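You operate a simulated robot arm through the tools that you are given. There is no shell and no other tool.

You run a simulated two-armed robot. Do the job below in one go: nothing can be reset, and whatever is moved stays where it is left.

JOB
Fit the door gasket in the groove of the lying door.
Fine: wipe the dust out first with the narrow pad, put the pad back, lay the gasket in and press it down from end to end. Set down upright: narrow pad. What is to be rubbed or washed off counts as gone when no trace of it is left.

Only the result counts: the job must be done as asked and must still hold three seconds after the hand-in. Knocking over, shifting, dropping, spilling or breaking anything else fails it.

ROBOT AND FRAMES
Two 7-joint arms with two-finger parallel grippers on one trunk that stands fixed in place. Base frame: the origin is at the foot of the trunk, x ahead of it, y to its left, z up. Units: m, degrees, N and s.
The left shoulder is at [0.163, 0.171, 1.108], the right one opposite. With the tool pointing down near the work surface each hand reaches from about 0.46 to 0.96 m from the base axis, measured 20 degrees to its own side. Payload 4.4 kg a hand.
The TCP of each hand is the grasp point between the finger pads, 0.023 m short of the fingertips. In the tool frame z runs along the fingers and y along their closing line. Largest opening 0.094 m; finger width 0.038, thickness 0.01; the body of the gripper, 0.054 by 0.096 m, starts 0.039 m behind the TCP.
Orientation is that of the tool frame in the base frame, as a unit quaternion [x, y, z, w]. With the fingers straight down and closing along the base's y, the tool's x points along the base's -x, its y along +y and its z along -z.

CONTROLS
- The arms move only by the tool step_arm. It takes "left_increments", "right_increments" or both (then of equal length, played together; a hand with none holds still); each is a list that holds one entry, the list of rows, each a list of 7 numbers: the gripper command, from -1 (fully open) to 1 (shut), values between in proportion, then the shift along the base's x, y, z in units of 30 mm (1.0 is 30 mm), then the turn, a rotation vector about the base's x, y, z in units of 4 degrees (1.0 is 4 degrees). In form: [[[jaw, dx, dy, dz, rx, ry, rz], ...]]. A call has 1 to 20 rows; each row shifts and turns the commanded pose from where the row before left it. A call with a number of a shift or a turn outside -1 to 1 is refused whole. Each row takes 0.2 s and may step no farther than 0.05 m and 8.6 degrees from the row before; otherwise, or with a gripper value out of range, the whole call is refused. A pose out of reach is approached as far as the arm can. The call stops where the force on the tool passes 40 N (or 10 N more than at its start, if that is more) or the arm is blocked; 0.2 s more then pass. Each finger travels about 0.072 m/s and halts on what it meets, pressing with about 25 N; the grip force reading is that of the motor and also rises with nothing between the fingers. The clock runs only during rows and for 0.2 s after the last one: add rows that do not move to give the fingers time. It gives the time, the measured TCP pose, the force on the tool (base axes), the opening and the grip force at its end, in the units of the frame above (readings bear some noise), with the torque about the TCP (base axes, N m) and any sound that the robot's microphone picked up.
- Cameras (640 x 400 px; columns grow to the right, rows downward): "scene" is now at [0.2702, -0.0593, 1.2698]; the picture's right is [-0.64, -0.77, 0.00], its down [-0.36, 0.30, -0.88] and it looks along [0.68, -0.57, -0.47] (base axes); focal length 214 px, centre (320, 200). "left" rides on the left gripper at [0.086, -0.016, -0.074] in its tool frame; the picture's right is [0.18, 0.98, 0.00], its down [-0.58, 0.11, -0.81] and it looks along [-0.79, 0.15, 0.59] (tool axes); focal length 243 px, centre (320, 200). "right" rides on the right gripper at [0.086, 0.016, -0.074] in its tool frame; the picture's right is [-0.18, 0.98, 0.00], its down [-0.58, -0.11, -0.81] and it looks along [-0.79, -0.15, 0.59] (tool axes); focal length 243 px, centre (320, 200).
- snapshot(camera): a new picture of that camera. The clock stands still meanwhile.
- move_column(by): slides the trunk up (or, below 0, down) by that many m; the arms and the scene camera ride with it, the base frame stays. It gives what a move gives, with no picture.
- turn_head(pan, tilt): turns the head with the scene camera to pan (to the left, within 80 degrees either way) and tilt (down, from -29 to 69), counted from straight ahead of the robot. It gives what a move gives.
- measure_at(camera, pixels): there is no depth. For up to 12 entries [column, row, z] of the newest picture of that camera ("zoom" is the newest enlarged one), the place [x, y] in the base frame at which the ray of that pixel passes the height z, good to about 0.002 m, but the place of the scene camera against the robot may be out by one fixed shift of up to 0.025 m in any direction. The clock stands still meanwhile.
- enlarge(camera, box): a new picture of the part [left, top, right, bottom] of that camera's present view, enlarged. The clock stands still meanwhile.
- sign_off(): hands the job in; it is judged then, once.

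Leave the grippers open and the arms clear of the work at the hand-in unless told otherwise.

The tools are called as a command line: name --argument value ..., lists and objects as JSON in quotes. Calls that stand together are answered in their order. step_arm: Moves the arms, as the interface text tells. Its arguments: {"type":"object","properties":{"left_increments":{"type":"array","items":{"type":"array","items":{"type":"array","items":{"type":"number"}}}},"right_increments":{"type":"array","items":{"type":"array","items":{"type":"array","items":{"type":"number"}}}}},"required":[]} The other tools are called the same way: move_column (by) slides the trunk up or down; turn_head (pan, tilt) turns the head that bears the scene camera; snapshot (camera) takes a picture; measure_at (camera, pixels) gives the place at which the rays of pixels pass given heights; enlarge (camera, box) takes an enlarged picture of a part of a camera's view; sign_off () hands the job in.

At the start:

```text
t: 0.0
left_position: [0.4558, -0.0478, 1.1639]
left_tcp_rot: [-0.001, 1.0, 0.0, 0.001]
left_ft_force: [-0.3, -0.1, -0.5]
left_moment: [-0.01, 0.02, -0.01]
left_opening: 0.0942
left_grip_force: 0.0
right_position: [0.4008, -0.4545, 1.1215]
right_tcp_rot: [-0.001, 1.0, 0.0, 0.0]
right_ft_force: [0.2, 0.6, -0.1]
right_moment: [0.03, 0.04, -0.03]
right_opening: 0.094
right_grip_force: 0.0
trunk travel left (down, up): [-0.125, 0.263]
head pan, tilt: [-40.0, 28.2]
```

scene: 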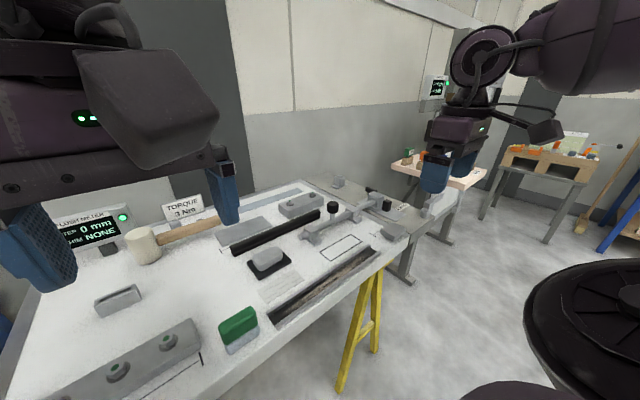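
right: 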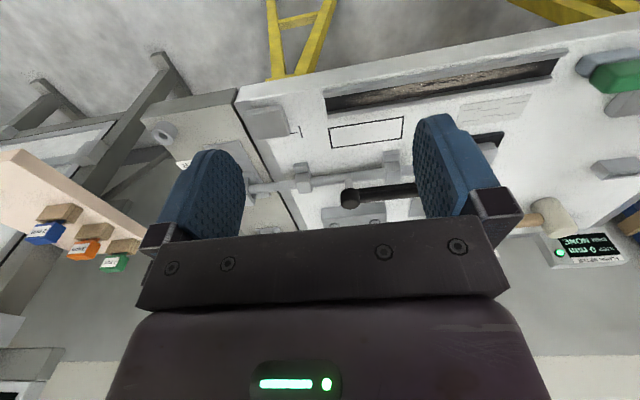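
left: 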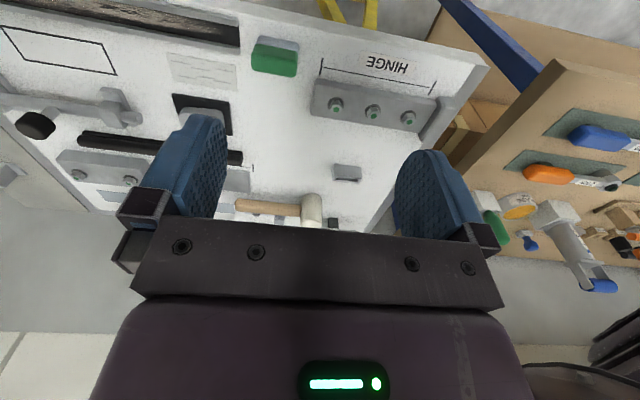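

I see a lying white door on trestles with a dusty groove (scene about 270-375, 250-325), a black gasket strip (about 232-320, 210-255), a small pad on a black base (about 268, 262), and a green sponge (238, 328). I'll look closer with enlarged views before moving.

enlarge --camera "scene" --box '[200, 170, 440, 320]'

enlarge --camera "scene" --box '[0, 180, 300, 400]'

enlarge --camera "left" --box '[0, 0, 500, 240]'

enlarge --camera "right" --box '[220, 30, 640, 280]'

```text
2.67 times, centred on (320, 245) of scene
```

zoom: 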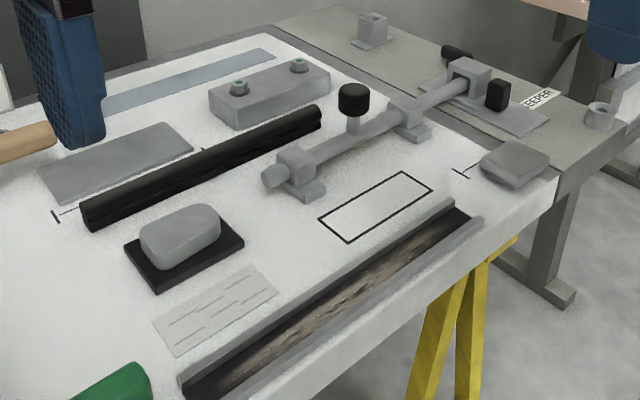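

```text
1.82 times, centred on (150, 290) of scene
```

zoom: 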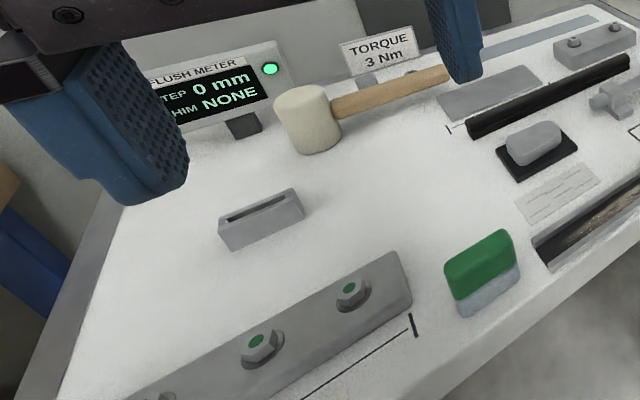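

```text
1.28 times, centred on (250, 120) of left
```

zoom: 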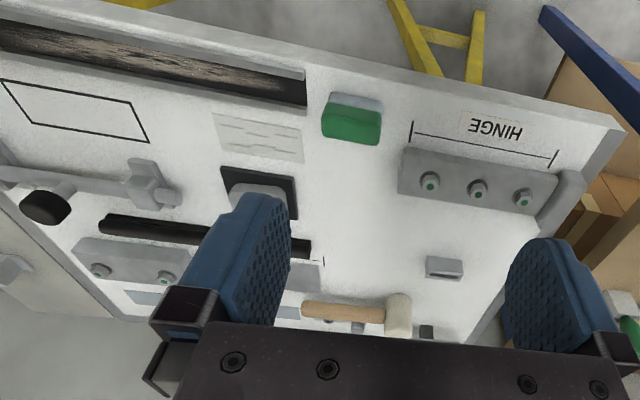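

```text
1.52 times, centred on (430, 155) of right
```

zoom: 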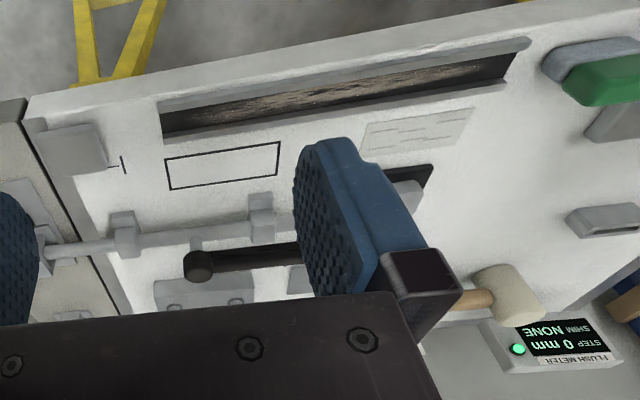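

I need a fuller view of the door. I'll turn the head a bit to the right and further down.

turn_head --pan -30 --tilt 50

snapshot --camera "scene"

```text
t: 0.8
left_position: [0.4566, -0.0489, 1.1657]
left_tcp_rot: [0.0, 1.0, 0.0, 0.0]
left_ft_force: [0.3, 0.1, 0.0]
left_moment: [0.0, -0.01, 0.0]
left_opening: 0.094
left_grip_force: 0.1
right_position: [0.4005, -0.4542, 1.1218]
right_tcp_rot: [-0.001, 1.0, 0.0, 0.0]
right_ft_force: [-0.2, 0.3, 0.1]
right_moment: [-0.03, 0.01, 0.03]
right_opening: 0.094
right_grip_force: 0.1
trunk travel left (down, up): [-0.125, 0.263]
head pan, tilt: [-30.0, 50.0]
```

```text
taken
```

scene: 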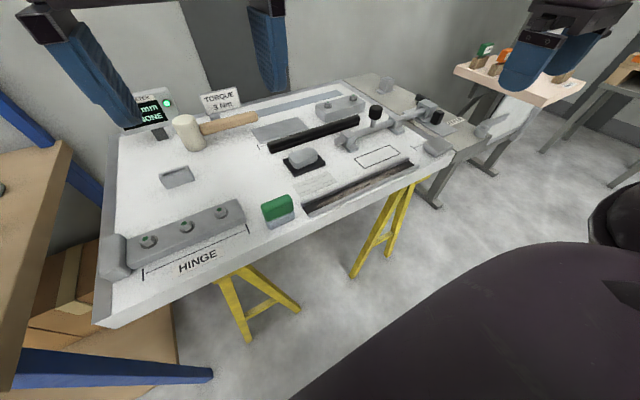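

Now the whole door is visible. I'll enlarge the groove, pad and gasket zones.

enlarge --camera "scene" --box '[240, 90, 460, 227]'

enlarge --camera "scene" --box '[250, 140, 350, 230]'

enlarge --camera "scene" --box '[90, 80, 290, 290]'

```text
2.91 times, centred on (350, 158) of scene
```

zoom: 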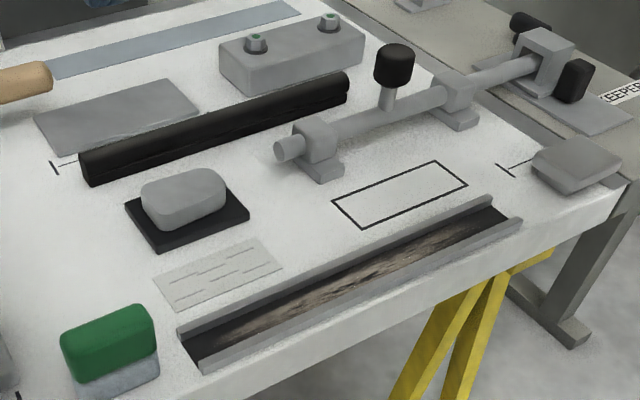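

```text
4.44 times, centred on (300, 185) of scene
```

zoom: 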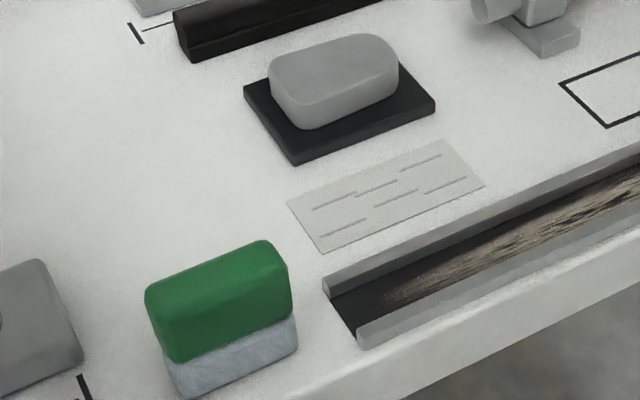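

```text
1.90 times, centred on (190, 185) of scene
```

zoom: 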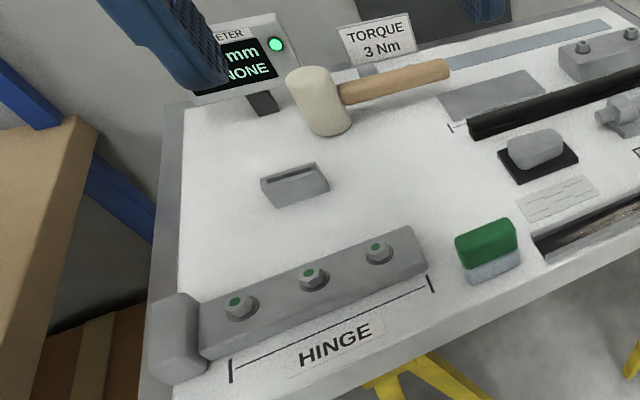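

The green-topped pad on a grey wiping felt (scene about 278, 210) beside the groove looks like the narrow pad. Next I need heights, so I'll take both wrist pictures to triangulate.

snapshot --camera "left"

snapshot --camera "right"

enlarge --camera "left" --box '[0, 0, 320, 200]'

measure_at --camera "left" --pixels '[[240, 20, 0.7], [240, 20, 0.75], [240, 20, 0.8], [240, 20, 0.85]]'

measure_at --camera "right" --pixels '[[559, 57, 0.7], [559, 57, 0.75], [559, 57, 0.8], [559, 57, 0.85]]'

enlarge --camera "right" --box '[320, 20, 640, 220]'

```text
taken
```

left: 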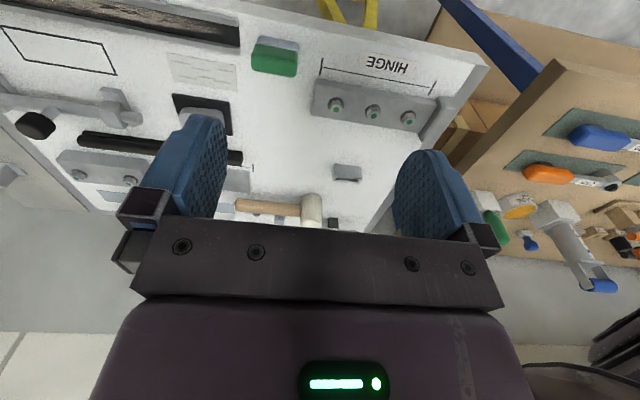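

```text
taken
```

right: 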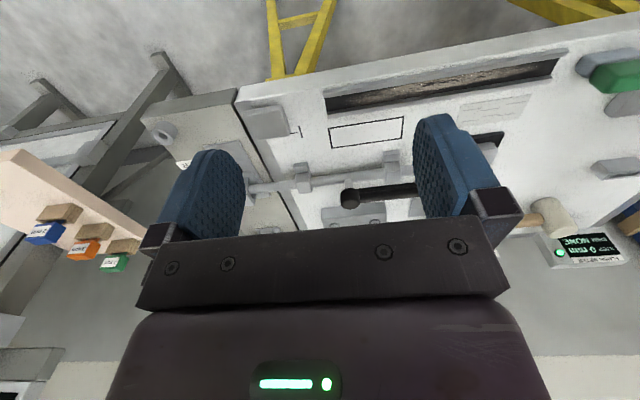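

```text
2.00 times, centred on (160, 100) of left
```

zoom: 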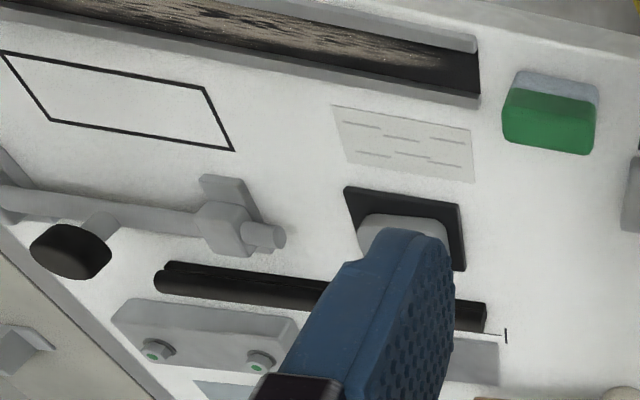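

```text
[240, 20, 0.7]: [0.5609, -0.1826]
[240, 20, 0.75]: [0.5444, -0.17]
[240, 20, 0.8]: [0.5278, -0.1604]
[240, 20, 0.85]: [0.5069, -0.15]
```

```text
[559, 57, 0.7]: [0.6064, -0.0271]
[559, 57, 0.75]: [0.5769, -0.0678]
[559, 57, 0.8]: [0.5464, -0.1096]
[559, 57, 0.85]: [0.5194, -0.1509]
```

```text
2.00 times, centred on (480, 120) of right
```

zoom: 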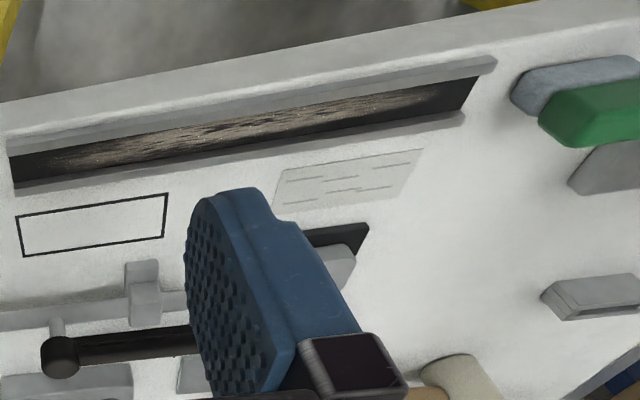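

Comparing rays, the door top lies near z≈0.84. I'll tighten it with the outline rectangle's corner (left 117,75 / right 401,139) and the label's corner.

measure_at --camera "left" --pixels '[[117.5, 75, 0.82], [117.5, 75, 0.83], [117.5, 75, 0.84], [117.5, 75, 0.85], [235, 65, 0.82], [235, 65, 0.83], [235, 65, 0.84], [235, 65, 0.85]]'

measure_at --camera "right" --pixels '[[401.5, 139, 0.82], [401.5, 139, 0.83], [401.5, 139, 0.84], [401.5, 139, 0.85], [531.5, 95, 0.82], [531.5, 95, 0.83], [531.5, 95, 0.84], [531.5, 95, 0.85]]'

```text
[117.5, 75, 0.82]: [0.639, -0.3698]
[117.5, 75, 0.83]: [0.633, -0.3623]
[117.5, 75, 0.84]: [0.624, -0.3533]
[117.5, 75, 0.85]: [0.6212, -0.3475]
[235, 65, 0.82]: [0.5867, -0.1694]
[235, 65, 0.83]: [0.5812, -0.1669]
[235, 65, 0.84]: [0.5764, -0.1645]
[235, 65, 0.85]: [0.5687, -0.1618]
```

```text
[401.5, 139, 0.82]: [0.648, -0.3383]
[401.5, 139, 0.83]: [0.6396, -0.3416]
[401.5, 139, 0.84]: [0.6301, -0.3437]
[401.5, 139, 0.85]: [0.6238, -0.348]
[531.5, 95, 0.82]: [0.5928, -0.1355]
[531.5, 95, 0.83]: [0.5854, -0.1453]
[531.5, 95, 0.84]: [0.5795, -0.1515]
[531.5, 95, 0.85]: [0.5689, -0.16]
```

The door top is at z≈0.850. Next: groove corners (right camera), gasket ends, and the green pad's corners.

measure_at --camera "right" --pixels '[[568.5, 50, 0.86], [560, 59, 0.85], [551, 74, 0.85], [552, 76, 0.86], [325, 97.5, 0.85], [327.5, 114, 0.85], [328, 116, 0.86], [325, 89, 0.86], [344, 191, 0.86], [361, 205, 0.86], [346, 197, 0.85]]'

measure_at --camera "left" --pixels '[[239, 25, 0.86], [240, 48, 0.85], [239, 19, 0.85], [240, 50, 0.86], [252, 65, 0.88], [299, 76, 0.88], [255, 43, 0.88], [298, 49, 0.88], [243, 152, 0.86], [240, 164, 0.86], [78, 138, 0.86], [82, 147, 0.86]]'

```text
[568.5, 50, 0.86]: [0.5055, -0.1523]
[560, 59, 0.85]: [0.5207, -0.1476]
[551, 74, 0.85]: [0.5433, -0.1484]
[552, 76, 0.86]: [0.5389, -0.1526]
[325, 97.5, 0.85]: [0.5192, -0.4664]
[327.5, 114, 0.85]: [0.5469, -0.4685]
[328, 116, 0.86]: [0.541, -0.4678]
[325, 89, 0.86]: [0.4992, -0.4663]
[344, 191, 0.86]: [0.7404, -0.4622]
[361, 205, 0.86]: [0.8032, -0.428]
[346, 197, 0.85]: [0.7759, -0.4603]
```

```text
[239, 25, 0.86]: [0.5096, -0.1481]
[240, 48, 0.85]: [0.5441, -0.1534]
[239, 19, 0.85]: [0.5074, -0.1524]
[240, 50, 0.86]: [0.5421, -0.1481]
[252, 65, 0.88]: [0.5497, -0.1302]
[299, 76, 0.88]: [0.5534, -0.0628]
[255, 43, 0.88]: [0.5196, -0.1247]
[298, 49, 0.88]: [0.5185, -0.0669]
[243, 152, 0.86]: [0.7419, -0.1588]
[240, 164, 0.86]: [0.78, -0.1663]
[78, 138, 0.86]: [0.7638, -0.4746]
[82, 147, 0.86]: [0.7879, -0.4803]
```

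The groove runs along y from about -0.468 to -0.150 at x≈0.532 (inner width ≈0.024). The gasket lies parallel at x≈0.76, and the pad sits near (0.535, -0.097). First I'll move the left hand 0.15 m aside to clear space, holding the right still.

step_arm --left_increments '[[[-1, 0, 1, 0, 0, 0, 0], [-1, 0, 1, 0, 0, 0, 0], [-1, 0, 1, 0, 0, 0, 0], [-1, 0, 1, 0, 0, 0, 0], [-1, 0, 1, 0, 0, 0, 0]]]'

snapshot --camera "scene"

```text
t: 2.0
left_position: [0.4561, 0.1026, 1.163]
left_tcp_rot: [0.0, 1.0, 0.001, 0.002]
left_ft_force: [0.4, 0.1, -0.7]
left_moment: [-0.04, -0.02, 0.0]
left_opening: 0.0941
left_grip_force: 0.0
right_position: [0.3993, -0.4546, 1.1216]
right_tcp_rot: [0.0, 1.0, 0.0, 0.0]
right_ft_force: [0.4, 0.5, 0.4]
right_moment: [-0.01, -0.02, -0.01]
right_opening: 0.0938
right_grip_force: 0.1
trunk travel left (down, up): [-0.125, 0.263]
head pan, tilt: [-30.0, 50.0]
```

```text
taken
```

scene: 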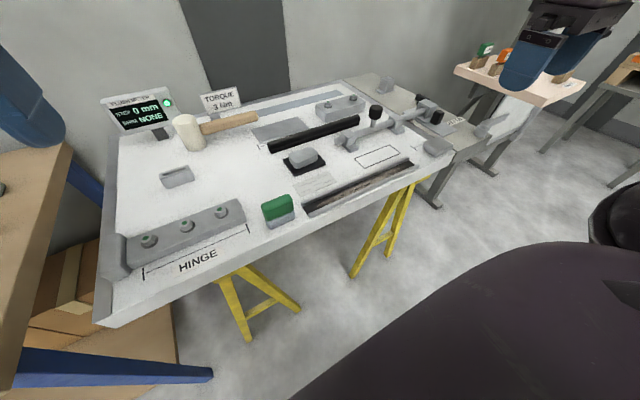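

The left hand is clear. Now I'll bring the right hand over to a viewing pose near (0.46, -0.13, 1.00), well above everything, to inspect the pad and groove closely.

step_arm --right_increments '[[[-1, 0.18, 0.98, -0.36, 0, 0, 0], [-1, 0.18, 0.98, -0.36, 0, 0, 0], [-1, 0.18, 0.98, -0.36, 0, 0, 0], [-1, 0.18, 0.98, -0.36, 0, 0, 0], [-1, 0.18, 0.98, -0.36, 0, 0, 0], [-1, 0.18, 0.98, -0.36, 0, 0, 0], [-1, 0.18, 0.98, -0.36, 0, 0, 0], [-1, 0.18, 0.98, -0.36, 0, 0, 0], [-1, 0.18, 0.98, -0.36, 0, 0, 0], [-1, 0.18, 0.98, -0.36, 0, 0, 0], [-1, 0.18, 0.98, -0.36, 0, 0, 0]]]'

snapshot --camera "right"

snapshot --camera "scene"

```text
t: 4.5
left_position: [0.4587, 0.1007, 1.1623]
left_tcp_rot: [0.0, 1.0, 0.0, -0.002]
left_ft_force: [0.3, -0.7, 0.4]
left_moment: [0.02, 0.01, 0.0]
left_opening: 0.0939
left_grip_force: 0.0
right_position: [0.464, -0.1307, 1.0028]
right_tcp_rot: [0.001, 1.0, 0.0, -0.001]
right_ft_force: [0.1, -0.8, 0.3]
right_moment: [0.02, 0.02, 0.04]
right_opening: 0.0941
right_grip_force: 0.1
right hand out of reach, approached as far as the arm can: row 6
trunk travel left (down, up): [-0.125, 0.263]
head pan, tilt: [-30.0, 50.0]
```

```text
taken
```

right: 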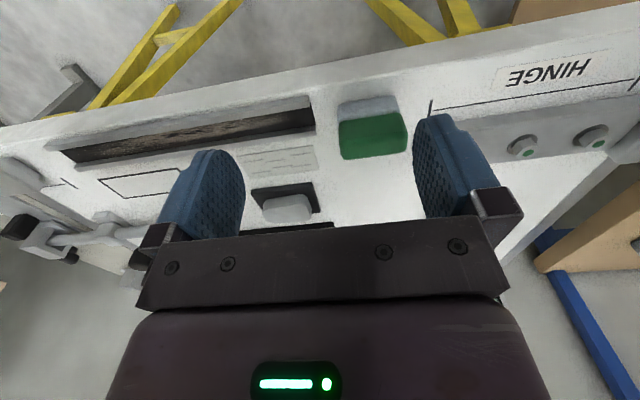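

```text
taken
```

scene: 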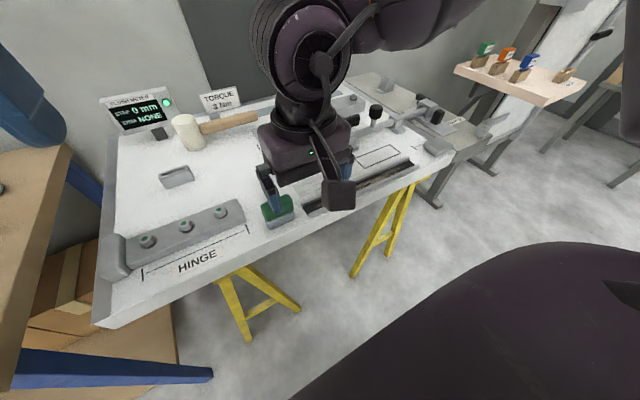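

I'll enlarge the right camera view around the pad (370, 130) and groove (60–315, 95–160).

enlarge --camera "right" --box '[240, 80, 430, 200]'

enlarge --camera "right" --box '[30, 70, 350, 220]'

measure_at --camera "right" --pixels '[[338, 102, 0.86], [395, 96, 0.86], [339, 118, 0.87], [398, 111, 0.87], [342, 158, 0.89], [406, 153, 0.89], [314, 107, 0.85], [317, 131, 0.85], [62, 150, 0.85], [78, 163, 0.85]]'

```text
3.33 times, centred on (335, 140) of right
```

zoom: 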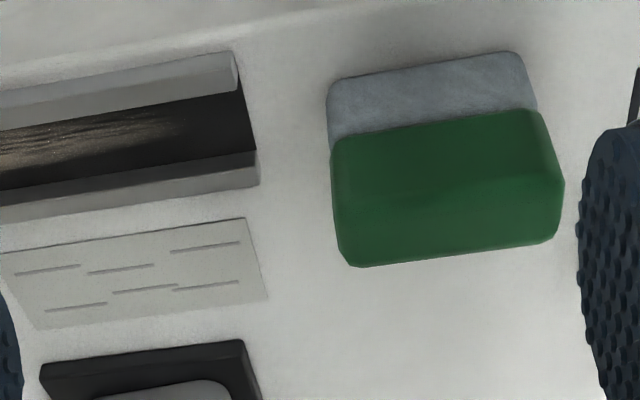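

```text
2.00 times, centred on (190, 145) of right
```

zoom: 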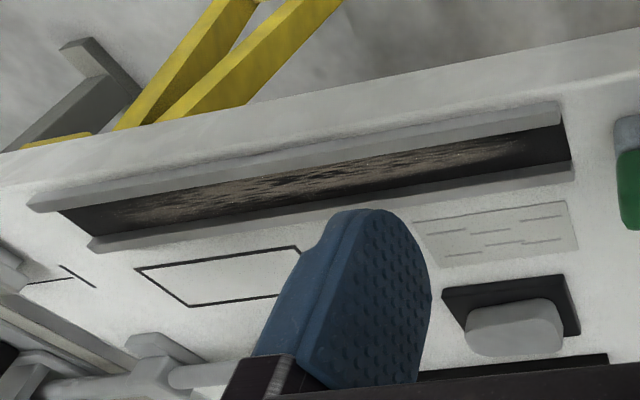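

```text
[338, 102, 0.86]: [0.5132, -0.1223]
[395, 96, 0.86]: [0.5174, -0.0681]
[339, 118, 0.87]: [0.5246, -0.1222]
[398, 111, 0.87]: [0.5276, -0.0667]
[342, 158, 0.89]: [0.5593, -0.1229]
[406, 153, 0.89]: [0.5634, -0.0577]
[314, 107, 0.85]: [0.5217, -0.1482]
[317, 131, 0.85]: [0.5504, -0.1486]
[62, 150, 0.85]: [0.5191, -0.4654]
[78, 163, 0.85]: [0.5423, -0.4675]
```

The pad is a grey-blue felt about 0.057 long under a slightly wider green handle. I'll turn the right gripper +90° about z so it closes along x, and shift to (0.52, -0.21, 0.96). That gives an end-on view of the pad from the groove side.

step_arm --right_increments '[[[-1, 0.081, -0.116, -0.062, 0, 0, 1], [-1, 0.081, -0.116, -0.062, 0, 0, 1], [-1, 0.081, -0.116, -0.062, 0, 0, 1], [-1, 0.081, -0.116, -0.062, 0, 0, 1], [-1, 0.081, -0.116, -0.062, 0, 0, 1], [-1, 0.081, -0.116, -0.062, 0, 0, 1], [-1, 0.081, -0.116, -0.062, 0, 0, 1], [-1, 0.081, -0.116, -0.062, 0, 0, 1], [-1, 0.081, -0.116, -0.062, 0, 0, 1], [-1, 0.081, -0.116, -0.062, 0, 0, 1], [-1, 0.081, -0.116, -0.062, 0, 0, 1], [-1, 0.081, -0.116, -0.062, 0, 0, 1], [-1, 0.081, -0.116, -0.062, 0, 0, 1], [-1, 0.081, -0.116, -0.062, 0, 0, 1], [-1, 0.081, -0.116, -0.062, 0, 0, 1], [-1, 0.081, -0.116, -0.062, 0, 0, 1], [-1, 0.081, -0.116, -0.062, 0, 0, 1], [-1, 0.081, -0.116, -0.062, 0, 0, 1], [-1, 0.081, -0.116, -0.062, 0, 0, 1], [-1, 0.081, -0.116, -0.062, 0, 0, 1]]]'

step_arm --right_increments '[[[-1, 0.081, -0.116, -0.062, 0, 0, 1], [-1, 0.081, -0.116, -0.062, 0, 0, 1], [-1, 0.081, -0.116, -0.062, 0, 0, 0.5]]]'

snapshot --camera "right"

snapshot --camera "scene"

```text
t: 8.7
left_position: [0.4561, 0.1011, 1.1647]
left_tcp_rot: [0.001, 1.0, 0.0, 0.0]
left_ft_force: [-0.3, 0.4, 0.2]
left_moment: [0.02, -0.01, -0.03]
left_opening: 0.094
left_grip_force: 0.0
right_position: [0.4858, -0.1694, 0.962]
right_tcp_rot: [-0.609, 0.793, 0.0, -0.004]
right_ft_force: [0.4, 0.4, 0.1]
right_moment: [0.0, -0.04, -0.04]
right_opening: 0.0942
right_grip_force: 0.1
right hand out of reach, approached as far as the arm can: row 17, 18, 19, 20
trunk travel left (down, up): [-0.125, 0.263]
head pan, tilt: [-30.0, 50.0]
```

```text
t: 9.4
left_position: [0.4577, 0.101, 1.1631]
left_tcp_rot: [0.0, 1.0, 0.0, 0.0]
left_ft_force: [0.9, 0.9, -0.1]
left_moment: [0.01, -0.04, -0.05]
left_opening: 0.0941
left_grip_force: 0.1
right_position: [0.482, -0.165, 0.9593]
right_tcp_rot: [-0.621, 0.784, 0.0, -0.002]
right_ft_force: [-0.2, 0.7, 0.0]
right_moment: [-0.01, -0.01, -0.01]
right_opening: 0.0937
right_grip_force: 0.1
right hand out of reach, approached as far as the arm can: row 1, 2, 3
trunk travel left (down, up): [-0.125, 0.263]
head pan, tilt: [-30.0, 50.0]
```

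```text
taken
```

right: 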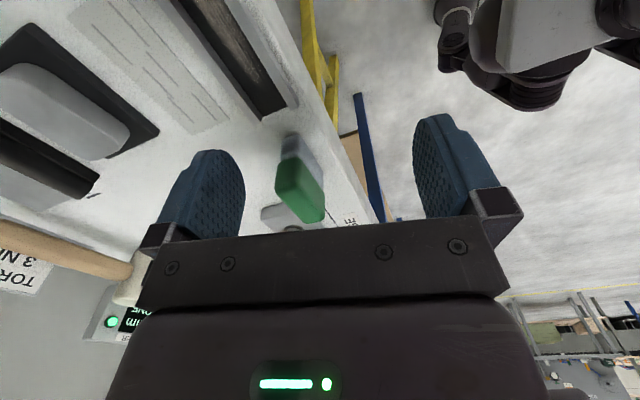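

```text
taken
```

scene: 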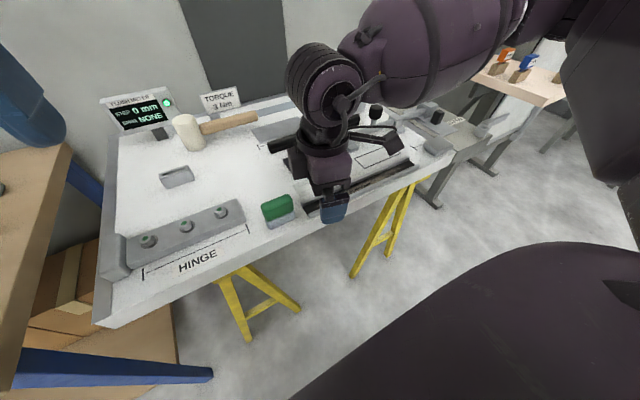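

The turn stopped near 76° because the arm ran out of reach so close in. I'll move the hand a little outward in x and up, then see whether the turn completes.

step_arm --right_increments '[[[-1, 0.7, 0, 0.5, 0, 0, 0], [-1, 0.7, 0, 0.5, 0, 0, 0], [-1, 0.7, 0, 0.5, 0, 0, 0], [-1, 0, 0, 0, 0, 0, 0]]]'

```text
t: 10.4
left_position: [0.457, 0.1018, 1.1645]
left_tcp_rot: [-0.001, 1.0, 0.0, 0.001]
left_ft_force: [0.6, -0.4, -0.3]
left_moment: [-0.01, 0.01, -0.02]
left_opening: 0.0938
left_grip_force: 0.0
right_position: [0.507, -0.1315, 0.9981]
right_tcp_rot: [-0.621, 0.784, 0.0, -0.003]
right_ft_force: [-0.1, 0.6, 0.1]
right_moment: [-0.01, -0.01, 0.03]
right_opening: 0.094
right_grip_force: 0.1
right hand out of reach, approached as far as the arm can: row 1, 2, 3
trunk travel left (down, up): [-0.125, 0.263]
head pan, tilt: [-30.0, 50.0]
```

The right wrist reaches a turn limit near +77°. The mirror logic says both hands should use yaw −90°, with the left hand doing the pad. I'll retreat the right hand up and out to the right while turning it back.

step_arm --right_increments '[[[-1, -0.1, -0.7, 0.2, 0, 0, -1], [-1, -0.1, -0.7, 0.2, 0, 0, -1], [-1, -0.1, -0.7, 0.2, 0, 0, -1], [-1, -0.1, -0.7, 0.2, 0, 0, -1], [-1, -0.1, -0.7, 0.2, 0, 0, -1], [-1, -0.1, -0.7, 0.2, 0, 0, -1], [-1, -0.1, -0.7, 0.2, 0, 0, -1], [-1, -0.1, -0.7, 0.2, 0, 0, -1], [-1, -0.1, -0.7, 0.2, 0, 0, -1], [-1, -0.1, -0.7, 0.2, 0, 0, -1], [-1, -0.1, -0.7, 0.2, 0, 0, -1], [-1, -0.1, -0.7, 0.2, 0, 0, -1], [-1, -0.1, -0.7, 0.2, 0, 0, -1], [-1, -0.1, -0.7, 0.2, 0, 0, -1], [-1, -0.1, -0.7, 0.2, 0, 0, -1], [-1, -0.1, -0.7, 0.2, 0, 0, -1], [-1, -0.1, -0.7, 0.2, 0, 0, -1], [-1, -0.1, -0.7, 0.2, 0, 0, -1], [-1, -0.1, -0.7, 0.2, 0, 0, -1], [-1, -0.1, -0.7, 0.2, 0, 0, -1]]]'

snapshot --camera "scene"

```text
t: 14.7
left_position: [0.4569, 0.1021, 1.1638]
left_tcp_rot: [0.001, 1.0, 0.0, 0.0]
left_ft_force: [0.7, -0.7, 0.1]
left_moment: [0.0, 0.02, 0.02]
left_opening: 0.0939
left_grip_force: 0.0
right_position: [0.446, -0.551, 1.1185]
right_tcp_rot: [0.027, 1.0, 0.003, -0.002]
right_ft_force: [-0.4, -0.3, 0.8]
right_moment: [-0.05, 0.02, 0.02]
right_opening: 0.0941
right_grip_force: 0.0
trunk travel left (down, up): [-0.125, 0.263]
head pan, tilt: [-30.0, 50.0]
```

```text
taken
```

scene: 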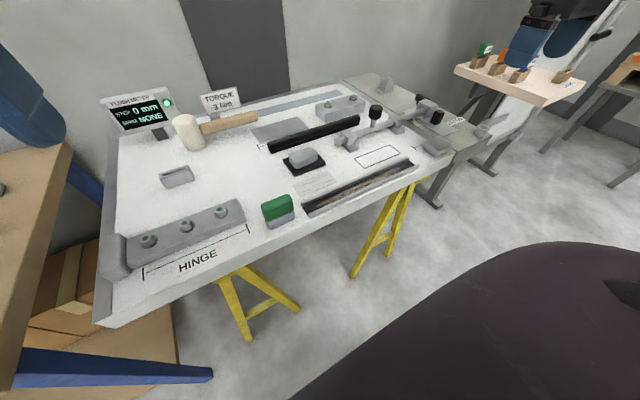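

The right hand parked well. Now I'll turn both hands toward yaw −90°, with the left also shifting toward the pad area at a safe height.

step_arm --left_increments '[[[-1, 0.088, -0.17, -0.15, 0, 0, -1], [-1, 0.088, -0.17, -0.15, 0, 0, -1], [-1, 0.088, -0.17, -0.15, 0, 0, -1], [-1, 0.088, -0.17, -0.15, 0, 0, -1], [-1, 0.088, -0.17, -0.15, 0, 0, -1], [-1, 0.088, -0.17, -0.15, 0, 0, -1], [-1, 0.088, -0.17, -0.15, 0, 0, -1], [-1, 0.088, -0.17, -0.15, 0, 0, -1], [-1, 0.088, -0.17, -0.15, 0, 0, -1], [-1, 0.088, -0.17, -0.15, 0, 0, -1], [-1, 0.088, -0.17, -0.15, 0, 0, -1], [-1, 0.088, -0.17, -0.15, 0, 0, -1], [-1, 0.088, -0.17, -0.15, 0, 0, -1], [-1, 0.088, -0.17, -0.15, 0, 0, -1], [-1, 0.088, -0.17, -0.15, 0, 0, -1], [-1, 0.088, -0.17, -0.15, 0, 0, -1], [-1, 0.088, -0.17, -0.15, 0, 0, -1], [-1, 0.088, -0.17, -0.15, 0, 0, -1], [-1, 0.088, -0.17, -0.15, 0, 0, -1], [-1, 0.088, -0.17, -0.15, 0, 0, -1]]]' --right_increments '[[[-1, 0, 0, 0, 0, 0, -1], [-1, 0, 0, 0, 0, 0, -1], [-1, 0, 0, 0, 0, 0, -1], [-1, 0, 0, 0, 0, 0, -1], [-1, 0, 0, 0, 0, 0, -1], [-1, 0, 0, 0, 0, 0, -1], [-1, 0, 0, 0, 0, 0, -1], [-1, 0, 0, 0, 0, 0, -1], [-1, 0, 0, 0, 0, 0, -1], [-1, 0, 0, 0, 0, 0, -1], [-1, 0, 0, 0, 0, 0, -1], [-1, 0, 0, 0, 0, 0, -1], [-1, 0, 0, 0, 0, 0, -1], [-1, 0, 0, 0, 0, 0, -1], [-1, 0, 0, 0, 0, 0, -1], [-1, 0, 0, 0, 0, 0, -1], [-1, 0, 0, 0, 0, 0, -1], [-1, 0, 0, 0, 0, 0, -1], [-1, 0, 0, 0, 0, 0, -1], [-1, 0, 0, 0, 0, 0, -1]]]'

```text
t: 18.9
left_position: [0.508, 0.0002, 1.0755]
left_tcp_rot: [0.643, 0.766, 0.0, -0.001]
left_ft_force: [0.1, 1.1, -0.1]
left_moment: [0.01, -0.01, 0.05]
left_opening: 0.0939
left_grip_force: 0.1
right_position: [0.4479, -0.5508, 1.1195]
right_tcp_rot: [0.663, 0.748, 0.004, 0.0]
right_ft_force: [0.6, 0.3, 0.3]
right_moment: [0.02, 0.0, 0.0]
right_opening: 0.0941
right_grip_force: 0.0
trunk travel left (down, up): [-0.125, 0.263]
head pan, tilt: [-30.0, 50.0]
```

Both turns work. I'll finish them and lower the left hand to about (0.516, -0.026, 0.95) to view the pad end-on.

step_arm --left_increments '[[[-1, 0.053, -0.173, -0.84, 0, 0, -0.5], [-1, 0.053, -0.173, -0.84, 0, 0, -0.5], [-1, 0.053, -0.173, -0.84, 0, 0, -0.5], [-1, 0.053, -0.173, -0.84, 0, 0, -0.5], [-1, 0.053, -0.173, -0.84, 0, 0, -0.5]]]' --right_increments '[[[-1, 0, 0, 0, 0, 0, -0.345], [-1, 0, 0, 0, 0, 0, -0.345], [-1, 0, 0, 0, 0, 0, -0.345], [-1, 0, 0, 0, 0, 0, -0.345], [-1, 0, 0, 0, 0, 0, -0.345]]]'

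snapshot --camera "left"

snapshot --camera "scene"

enlarge --camera "left" --box '[200, 60, 440, 210]'

```text
t: 20.1
left_position: [0.5168, -0.0246, 0.949]
left_tcp_rot: [0.707, 0.707, -0.001, 0.0]
left_ft_force: [0.3, 0.0, -1.1]
left_moment: [0.02, 0.01, -0.02]
left_opening: 0.094
left_grip_force: 0.0
right_position: [0.4461, -0.5504, 1.1177]
right_tcp_rot: [0.707, 0.707, 0.003, -0.001]
right_ft_force: [-0.2, -0.6, 0.2]
right_moment: [-0.01, 0.02, -0.02]
right_opening: 0.0939
right_grip_force: 0.0
trunk travel left (down, up): [-0.125, 0.263]
head pan, tilt: [-30.0, 50.0]
```

```text
taken
```

left: 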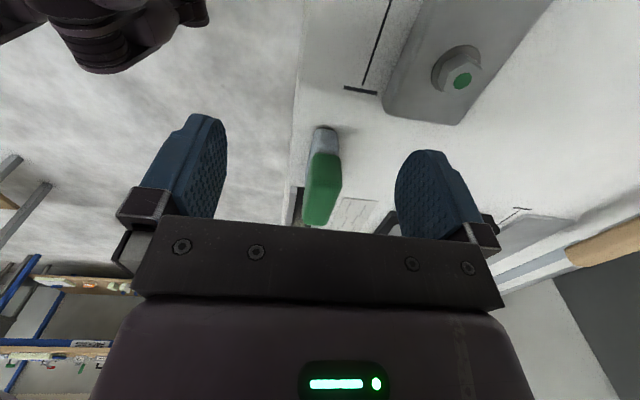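

```text
taken
```

scene: 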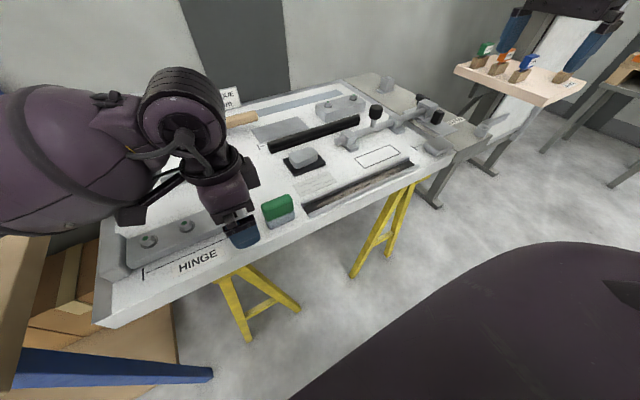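

```text
2.67 times, centred on (320, 135) of left
```

zoom: 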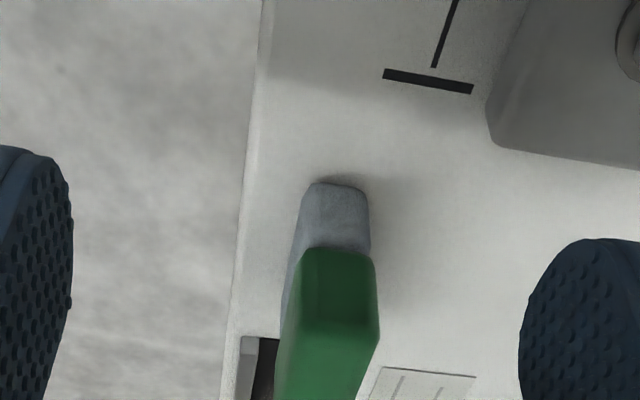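

I'll measure the pad's end face in this zoom: felt bottom corners (307,187)/(367,191) at door height, then the boundary and handle edges at a few heights.

measure_at --camera "zoom" --pixels '[[307, 187, 0.85], [367, 191, 0.85], [304, 250, 0.87], [374, 260, 0.87], [304, 250, 0.875], [374, 260, 0.875], [304, 250, 0.88], [374, 260, 0.88], [286, 325, 0.89], [380, 328, 0.89], [286, 325, 0.9], [380, 328, 0.9]]'

```text
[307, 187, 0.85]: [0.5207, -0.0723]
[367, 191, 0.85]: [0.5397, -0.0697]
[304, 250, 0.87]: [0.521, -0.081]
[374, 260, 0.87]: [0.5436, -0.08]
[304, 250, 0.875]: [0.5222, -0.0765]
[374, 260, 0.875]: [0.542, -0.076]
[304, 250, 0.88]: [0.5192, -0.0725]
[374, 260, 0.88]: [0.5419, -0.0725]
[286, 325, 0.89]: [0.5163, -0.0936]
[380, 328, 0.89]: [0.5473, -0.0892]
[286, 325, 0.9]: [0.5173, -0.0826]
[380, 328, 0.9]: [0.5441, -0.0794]
```

The felt is about 0.020 wide (x 0.520–0.540) and about 0.03 tall. The green handle spans roughly z 0.883–0.912, and the pad centre is about (0.530, -0.0955). I'll move over it with jaws at ~0.06, then look again before lowering.

step_arm --left_increments '[[[-0.3, 0.147, -0.789, 0.1, 0, 0, 0], [-0.3, 0.147, -0.789, 0.1, 0, 0, 0], [-0.3, 0.147, -0.789, 0.1, 0, 0, 0], [-0.3, 0, 0, 0, 0, 0, 0]]]'

snapshot --camera "left"

snapshot --camera "scene"

enlarge --camera "left" --box '[220, 80, 420, 230]'

```text
t: 21.1
left_position: [0.5293, -0.0983, 0.9586]
left_tcp_rot: [0.707, 0.707, 0.0, 0.0]
left_ft_force: [0.5, 0.6, -0.4]
left_moment: [-0.03, 0.01, -0.02]
left_opening: 0.0609
left_grip_force: 0.1
right_position: [0.4472, -0.5506, 1.1189]
right_tcp_rot: [0.706, 0.708, 0.004, 0.0]
right_ft_force: [-0.2, -0.1, 0.7]
right_moment: [0.03, 0.03, 0.0]
right_opening: 0.0939
right_grip_force: 0.0
trunk travel left (down, up): [-0.125, 0.263]
head pan, tilt: [-30.0, 50.0]
```

```text
taken
```

left: 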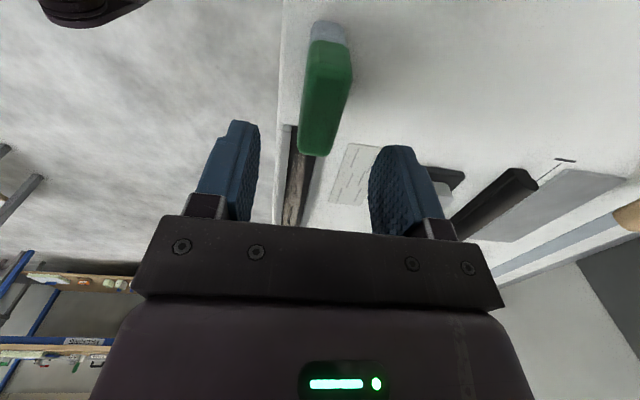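

```text
taken
```

scene: 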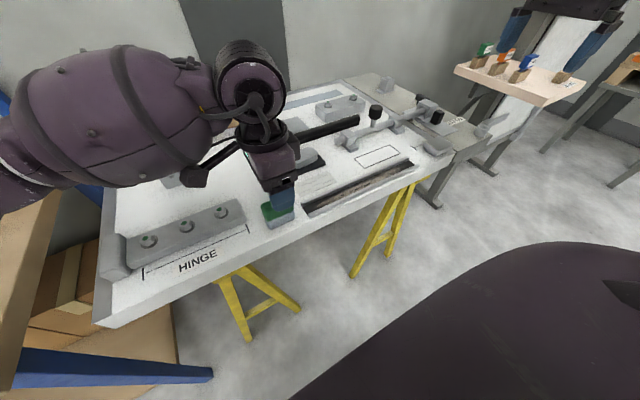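

```text
2.67 times, centred on (320, 155) of left
```

zoom: 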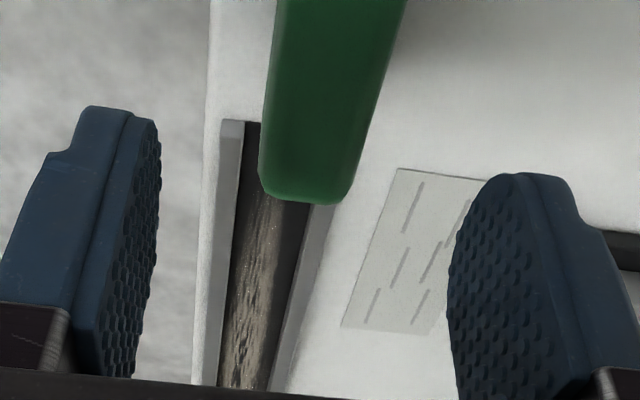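

I'll measure the handle's top edges to confirm height and centre. Zoom pixels (268,195)/(345,203) are the far top edge; raw (305,70)/(352,75) are the near top edges.

measure_at --camera "zoom" --pixels '[[268, 193, 0.905], [348, 200, 0.905], [268, 193, 0.912], [348, 200, 0.912], [244, 122, 0.86], [222, 122, 0.86], [333, 208, 0.86], [311, 208, 0.86]]'

measure_at --camera "left" --pixels '[[308, 42, 0.884], [351, 48, 0.884], [306, 80, 0.905], [351, 80, 0.905], [306, 80, 0.912], [351, 80, 0.912]]'

```text
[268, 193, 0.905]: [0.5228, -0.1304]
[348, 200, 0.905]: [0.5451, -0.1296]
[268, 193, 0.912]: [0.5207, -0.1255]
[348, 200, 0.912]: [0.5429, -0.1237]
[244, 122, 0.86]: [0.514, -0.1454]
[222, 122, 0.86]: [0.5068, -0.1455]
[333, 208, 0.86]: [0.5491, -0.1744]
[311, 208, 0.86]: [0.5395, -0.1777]
```

```text
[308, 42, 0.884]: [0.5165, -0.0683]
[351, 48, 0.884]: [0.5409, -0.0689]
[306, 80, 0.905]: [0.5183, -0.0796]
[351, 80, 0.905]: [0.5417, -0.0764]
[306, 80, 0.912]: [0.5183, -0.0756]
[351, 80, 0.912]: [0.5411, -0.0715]
```

The handle spans x 0.518–0.542 with its top near 0.913, so the hand is centred. I'll lower 0.056 m (fingertips at ≈0.880, clear of the door) and close.

step_arm --left_increments '[[[-0.3, 0.03, 0.05, -0.93, 0, 0, 0], [-0.3, 0, 0, -0.93, 0, 0, 0], [-0.3, 0, 0, 0, 0, 0, 0], [1, 0, 0, 0, 0, 0, 0], [1, 0, 0, 0, 0, 0, 0], [1, 0, 0, 0, 0, 0, 0], [1, 0, 0, 0, 0, 0, 0]]]'

snapshot --camera "left"

```text
t: 22.6
left_position: [0.5309, -0.0959, 0.9035]
left_tcp_rot: [0.707, 0.707, 0.001, 0.0]
left_ft_force: [0.1, -0.2, -0.3]
left_moment: [0.0, -0.01, 0.04]
left_opening: 0.0233
left_grip_force: 25.0
right_position: [0.4454, -0.5512, 1.1191]
right_tcp_rot: [0.707, 0.707, 0.004, 0.001]
right_ft_force: [-0.5, 0.0, -0.7]
right_moment: [0.01, -0.01, 0.02]
right_opening: 0.094
right_grip_force: 0.1
trunk travel left (down, up): [-0.125, 0.263]
head pan, tilt: [-30.0, 50.0]
```

```text
taken
```

left: 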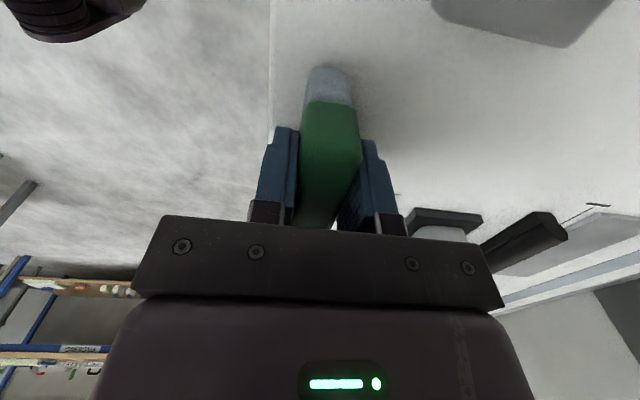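

The pad is gripped (opening 0.0233, 25 N). I'll lift it 0.05 m and carry it over the near part of the groove at x≈0.529, then look.

step_arm --left_increments '[[[1, 0, 0, 0.85, 0, 0, 0], [1, 0, 0, 0.85, 0, 0, 0], [1, 0, -0.85, 0, 0, 0, 0], [1, 0, -0.85, 0, 0, 0, 0], [1, 0, -0.85, 0, 0, 0, 0], [1, 0, 0, 0, 0, 0, 0]]]'

snapshot --camera "left"

snapshot --camera "scene"

enlarge --camera "scene" --box '[250, 140, 430, 250]'

```text
t: 24.1
left_position: [0.5306, -0.1728, 0.9535]
left_tcp_rot: [0.708, 0.707, 0.0, 0.0]
left_ft_force: [-0.6, -0.2, -0.2]
left_moment: [0.0, -0.02, -0.02]
left_opening: 0.0235
left_grip_force: 24.9
right_position: [0.4473, -0.552, 1.1194]
right_tcp_rot: [0.706, 0.708, 0.004, 0.0]
right_ft_force: [-0.8, -1.3, -0.3]
right_moment: [-0.01, -0.01, -0.02]
right_opening: 0.0937
right_grip_force: 0.0
trunk travel left (down, up): [-0.125, 0.263]
head pan, tilt: [-30.0, 50.0]
```

```text
taken
```

left: 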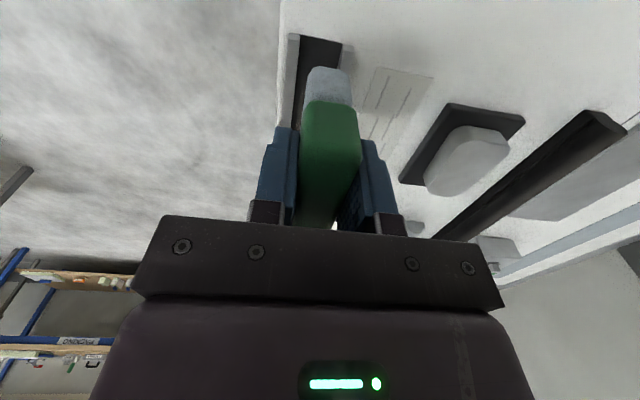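

```text
taken
```

scene: 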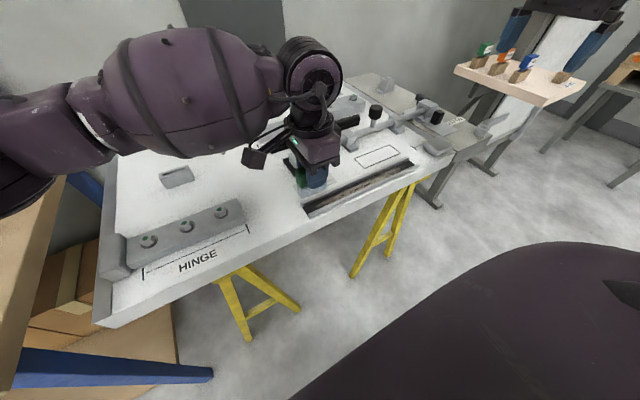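

```text
3.56 times, centred on (340, 195) of scene
```

zoom: 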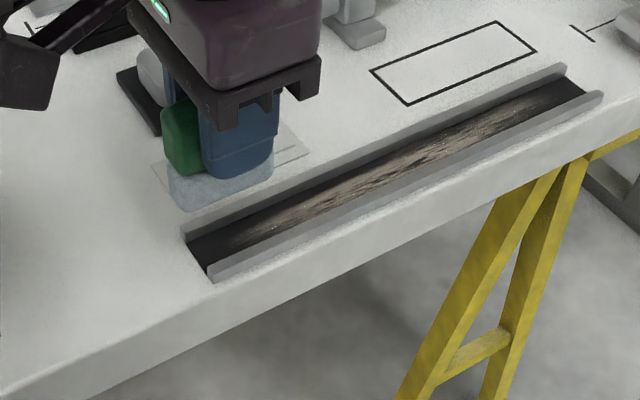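

I'll enlarge the groove's near end in the left camera, around (320, 50), to get the rail edges precisely.

enlarge --camera "left" --box '[270, 20, 400, 120]'

```text
4.00 times, centred on (335, 70) of left
```

zoom: 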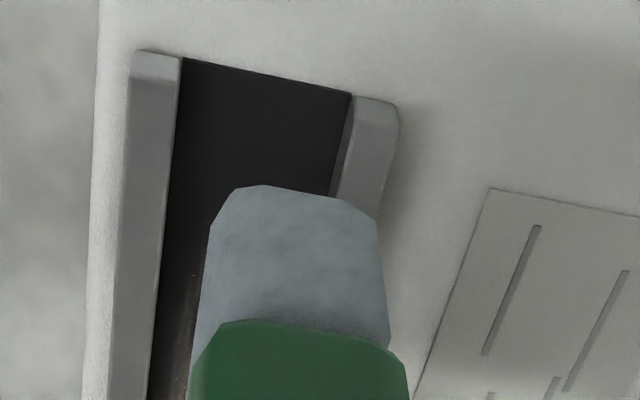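

I'll measure the rail ends: bottom points at door height and top points at a few trial heights.

measure_at --camera "zoom" --pixels '[[137, 50, 0.85], [182, 57, 0.85], [352, 93, 0.85], [398, 106, 0.85], [130, 82, 0.856], [130, 82, 0.86], [178, 86, 0.856], [178, 86, 0.86], [348, 124, 0.856], [348, 124, 0.86], [397, 132, 0.856], [397, 132, 0.86]]'

```text
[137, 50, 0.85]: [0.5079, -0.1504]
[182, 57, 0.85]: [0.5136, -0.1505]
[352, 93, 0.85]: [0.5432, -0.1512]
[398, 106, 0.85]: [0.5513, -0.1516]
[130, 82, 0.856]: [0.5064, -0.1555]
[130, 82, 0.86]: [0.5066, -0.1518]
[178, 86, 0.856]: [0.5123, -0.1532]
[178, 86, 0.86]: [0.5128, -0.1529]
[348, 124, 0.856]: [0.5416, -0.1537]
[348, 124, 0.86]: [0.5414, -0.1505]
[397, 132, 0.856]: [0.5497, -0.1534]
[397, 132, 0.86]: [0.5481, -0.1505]
```

The groove's inner walls are at x≈0.5135 and 0.543 (centre 0.528, width ≈0.029), and the rail tops are at ≈0.860. The felt (~0.021) fits, so I'll wipe on offset tracks to cover the full width. First I'll lower the pad to just above the groove floor at y≈-0.18.

step_arm --left_increments '[[[1, -0.087, -0.24, 0, 0, 0, 0], [1, 0, 0, -0.8, 0, 0, 0], [1, 0, 0, -0.75, 0, 0, 0], [1, 0, 0, 0, 0, 0, 0]]]'

step_arm --left_increments '[[[1, 0, 0, -0.07, 0, 0, 0], [1, 0, 0, -0.07, 0, 0, 0], [1, 0, 0, 0, 0, 0, 0]]]'

enlarge --camera "left" --box '[240, 10, 400, 130]'

enlarge --camera "scene" --box '[250, 140, 430, 250]'

```text
t: 25.1
left_position: [0.5291, -0.1781, 0.9075]
left_tcp_rot: [0.707, 0.707, 0.0, 0.0]
left_ft_force: [0.8, -0.1, -0.3]
left_moment: [0.0, 0.0, -0.02]
left_opening: 0.0234
left_grip_force: 25.2
right_position: [0.4462, -0.5512, 1.1188]
right_tcp_rot: [0.707, 0.708, 0.004, 0.0]
right_ft_force: [-0.6, 0.5, -0.4]
right_moment: [0.02, 0.0, 0.02]
right_opening: 0.0942
right_grip_force: 0.2
trunk travel left (down, up): [-0.125, 0.263]
head pan, tilt: [-30.0, 50.0]
```

```text
t: 25.9
left_position: [0.5289, -0.1791, 0.9035]
left_tcp_rot: [0.707, 0.708, 0.001, 0.001]
left_ft_force: [1.9, 1.4, 6.9]
left_moment: [0.15, -0.05, -0.01]
left_opening: 0.0234
left_grip_force: 24.3
right_position: [0.4452, -0.5511, 1.1206]
right_tcp_rot: [0.707, 0.708, 0.003, 0.001]
right_ft_force: [-0.4, 1.6, 0.3]
right_moment: [0.03, -0.02, -0.02]
right_opening: 0.094
right_grip_force: 0.0
trunk travel left (down, up): [-0.125, 0.263]
head pan, tilt: [-30.0, 50.0]
```

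```text
3.33 times, centred on (320, 70) of left
```

zoom: 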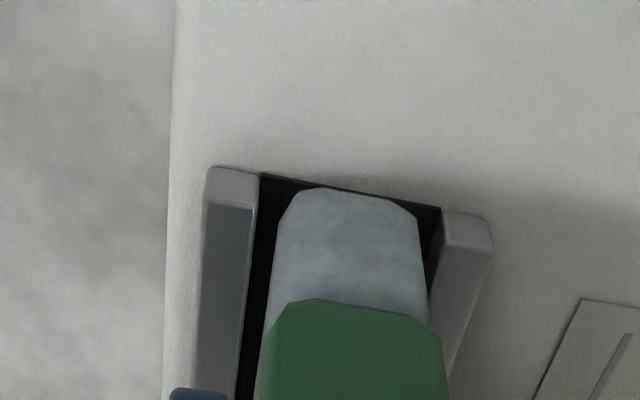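

```text
3.56 times, centred on (340, 195) of scene
```

zoom: 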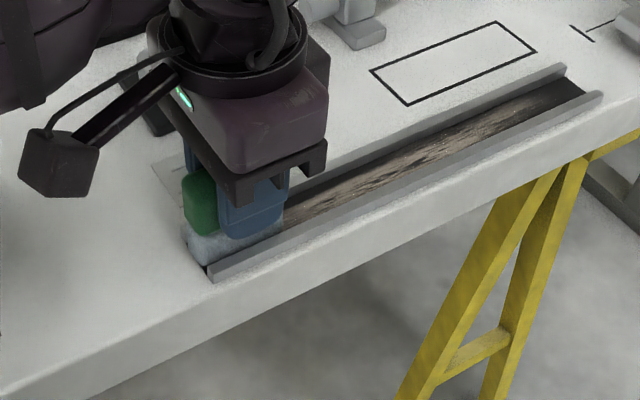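

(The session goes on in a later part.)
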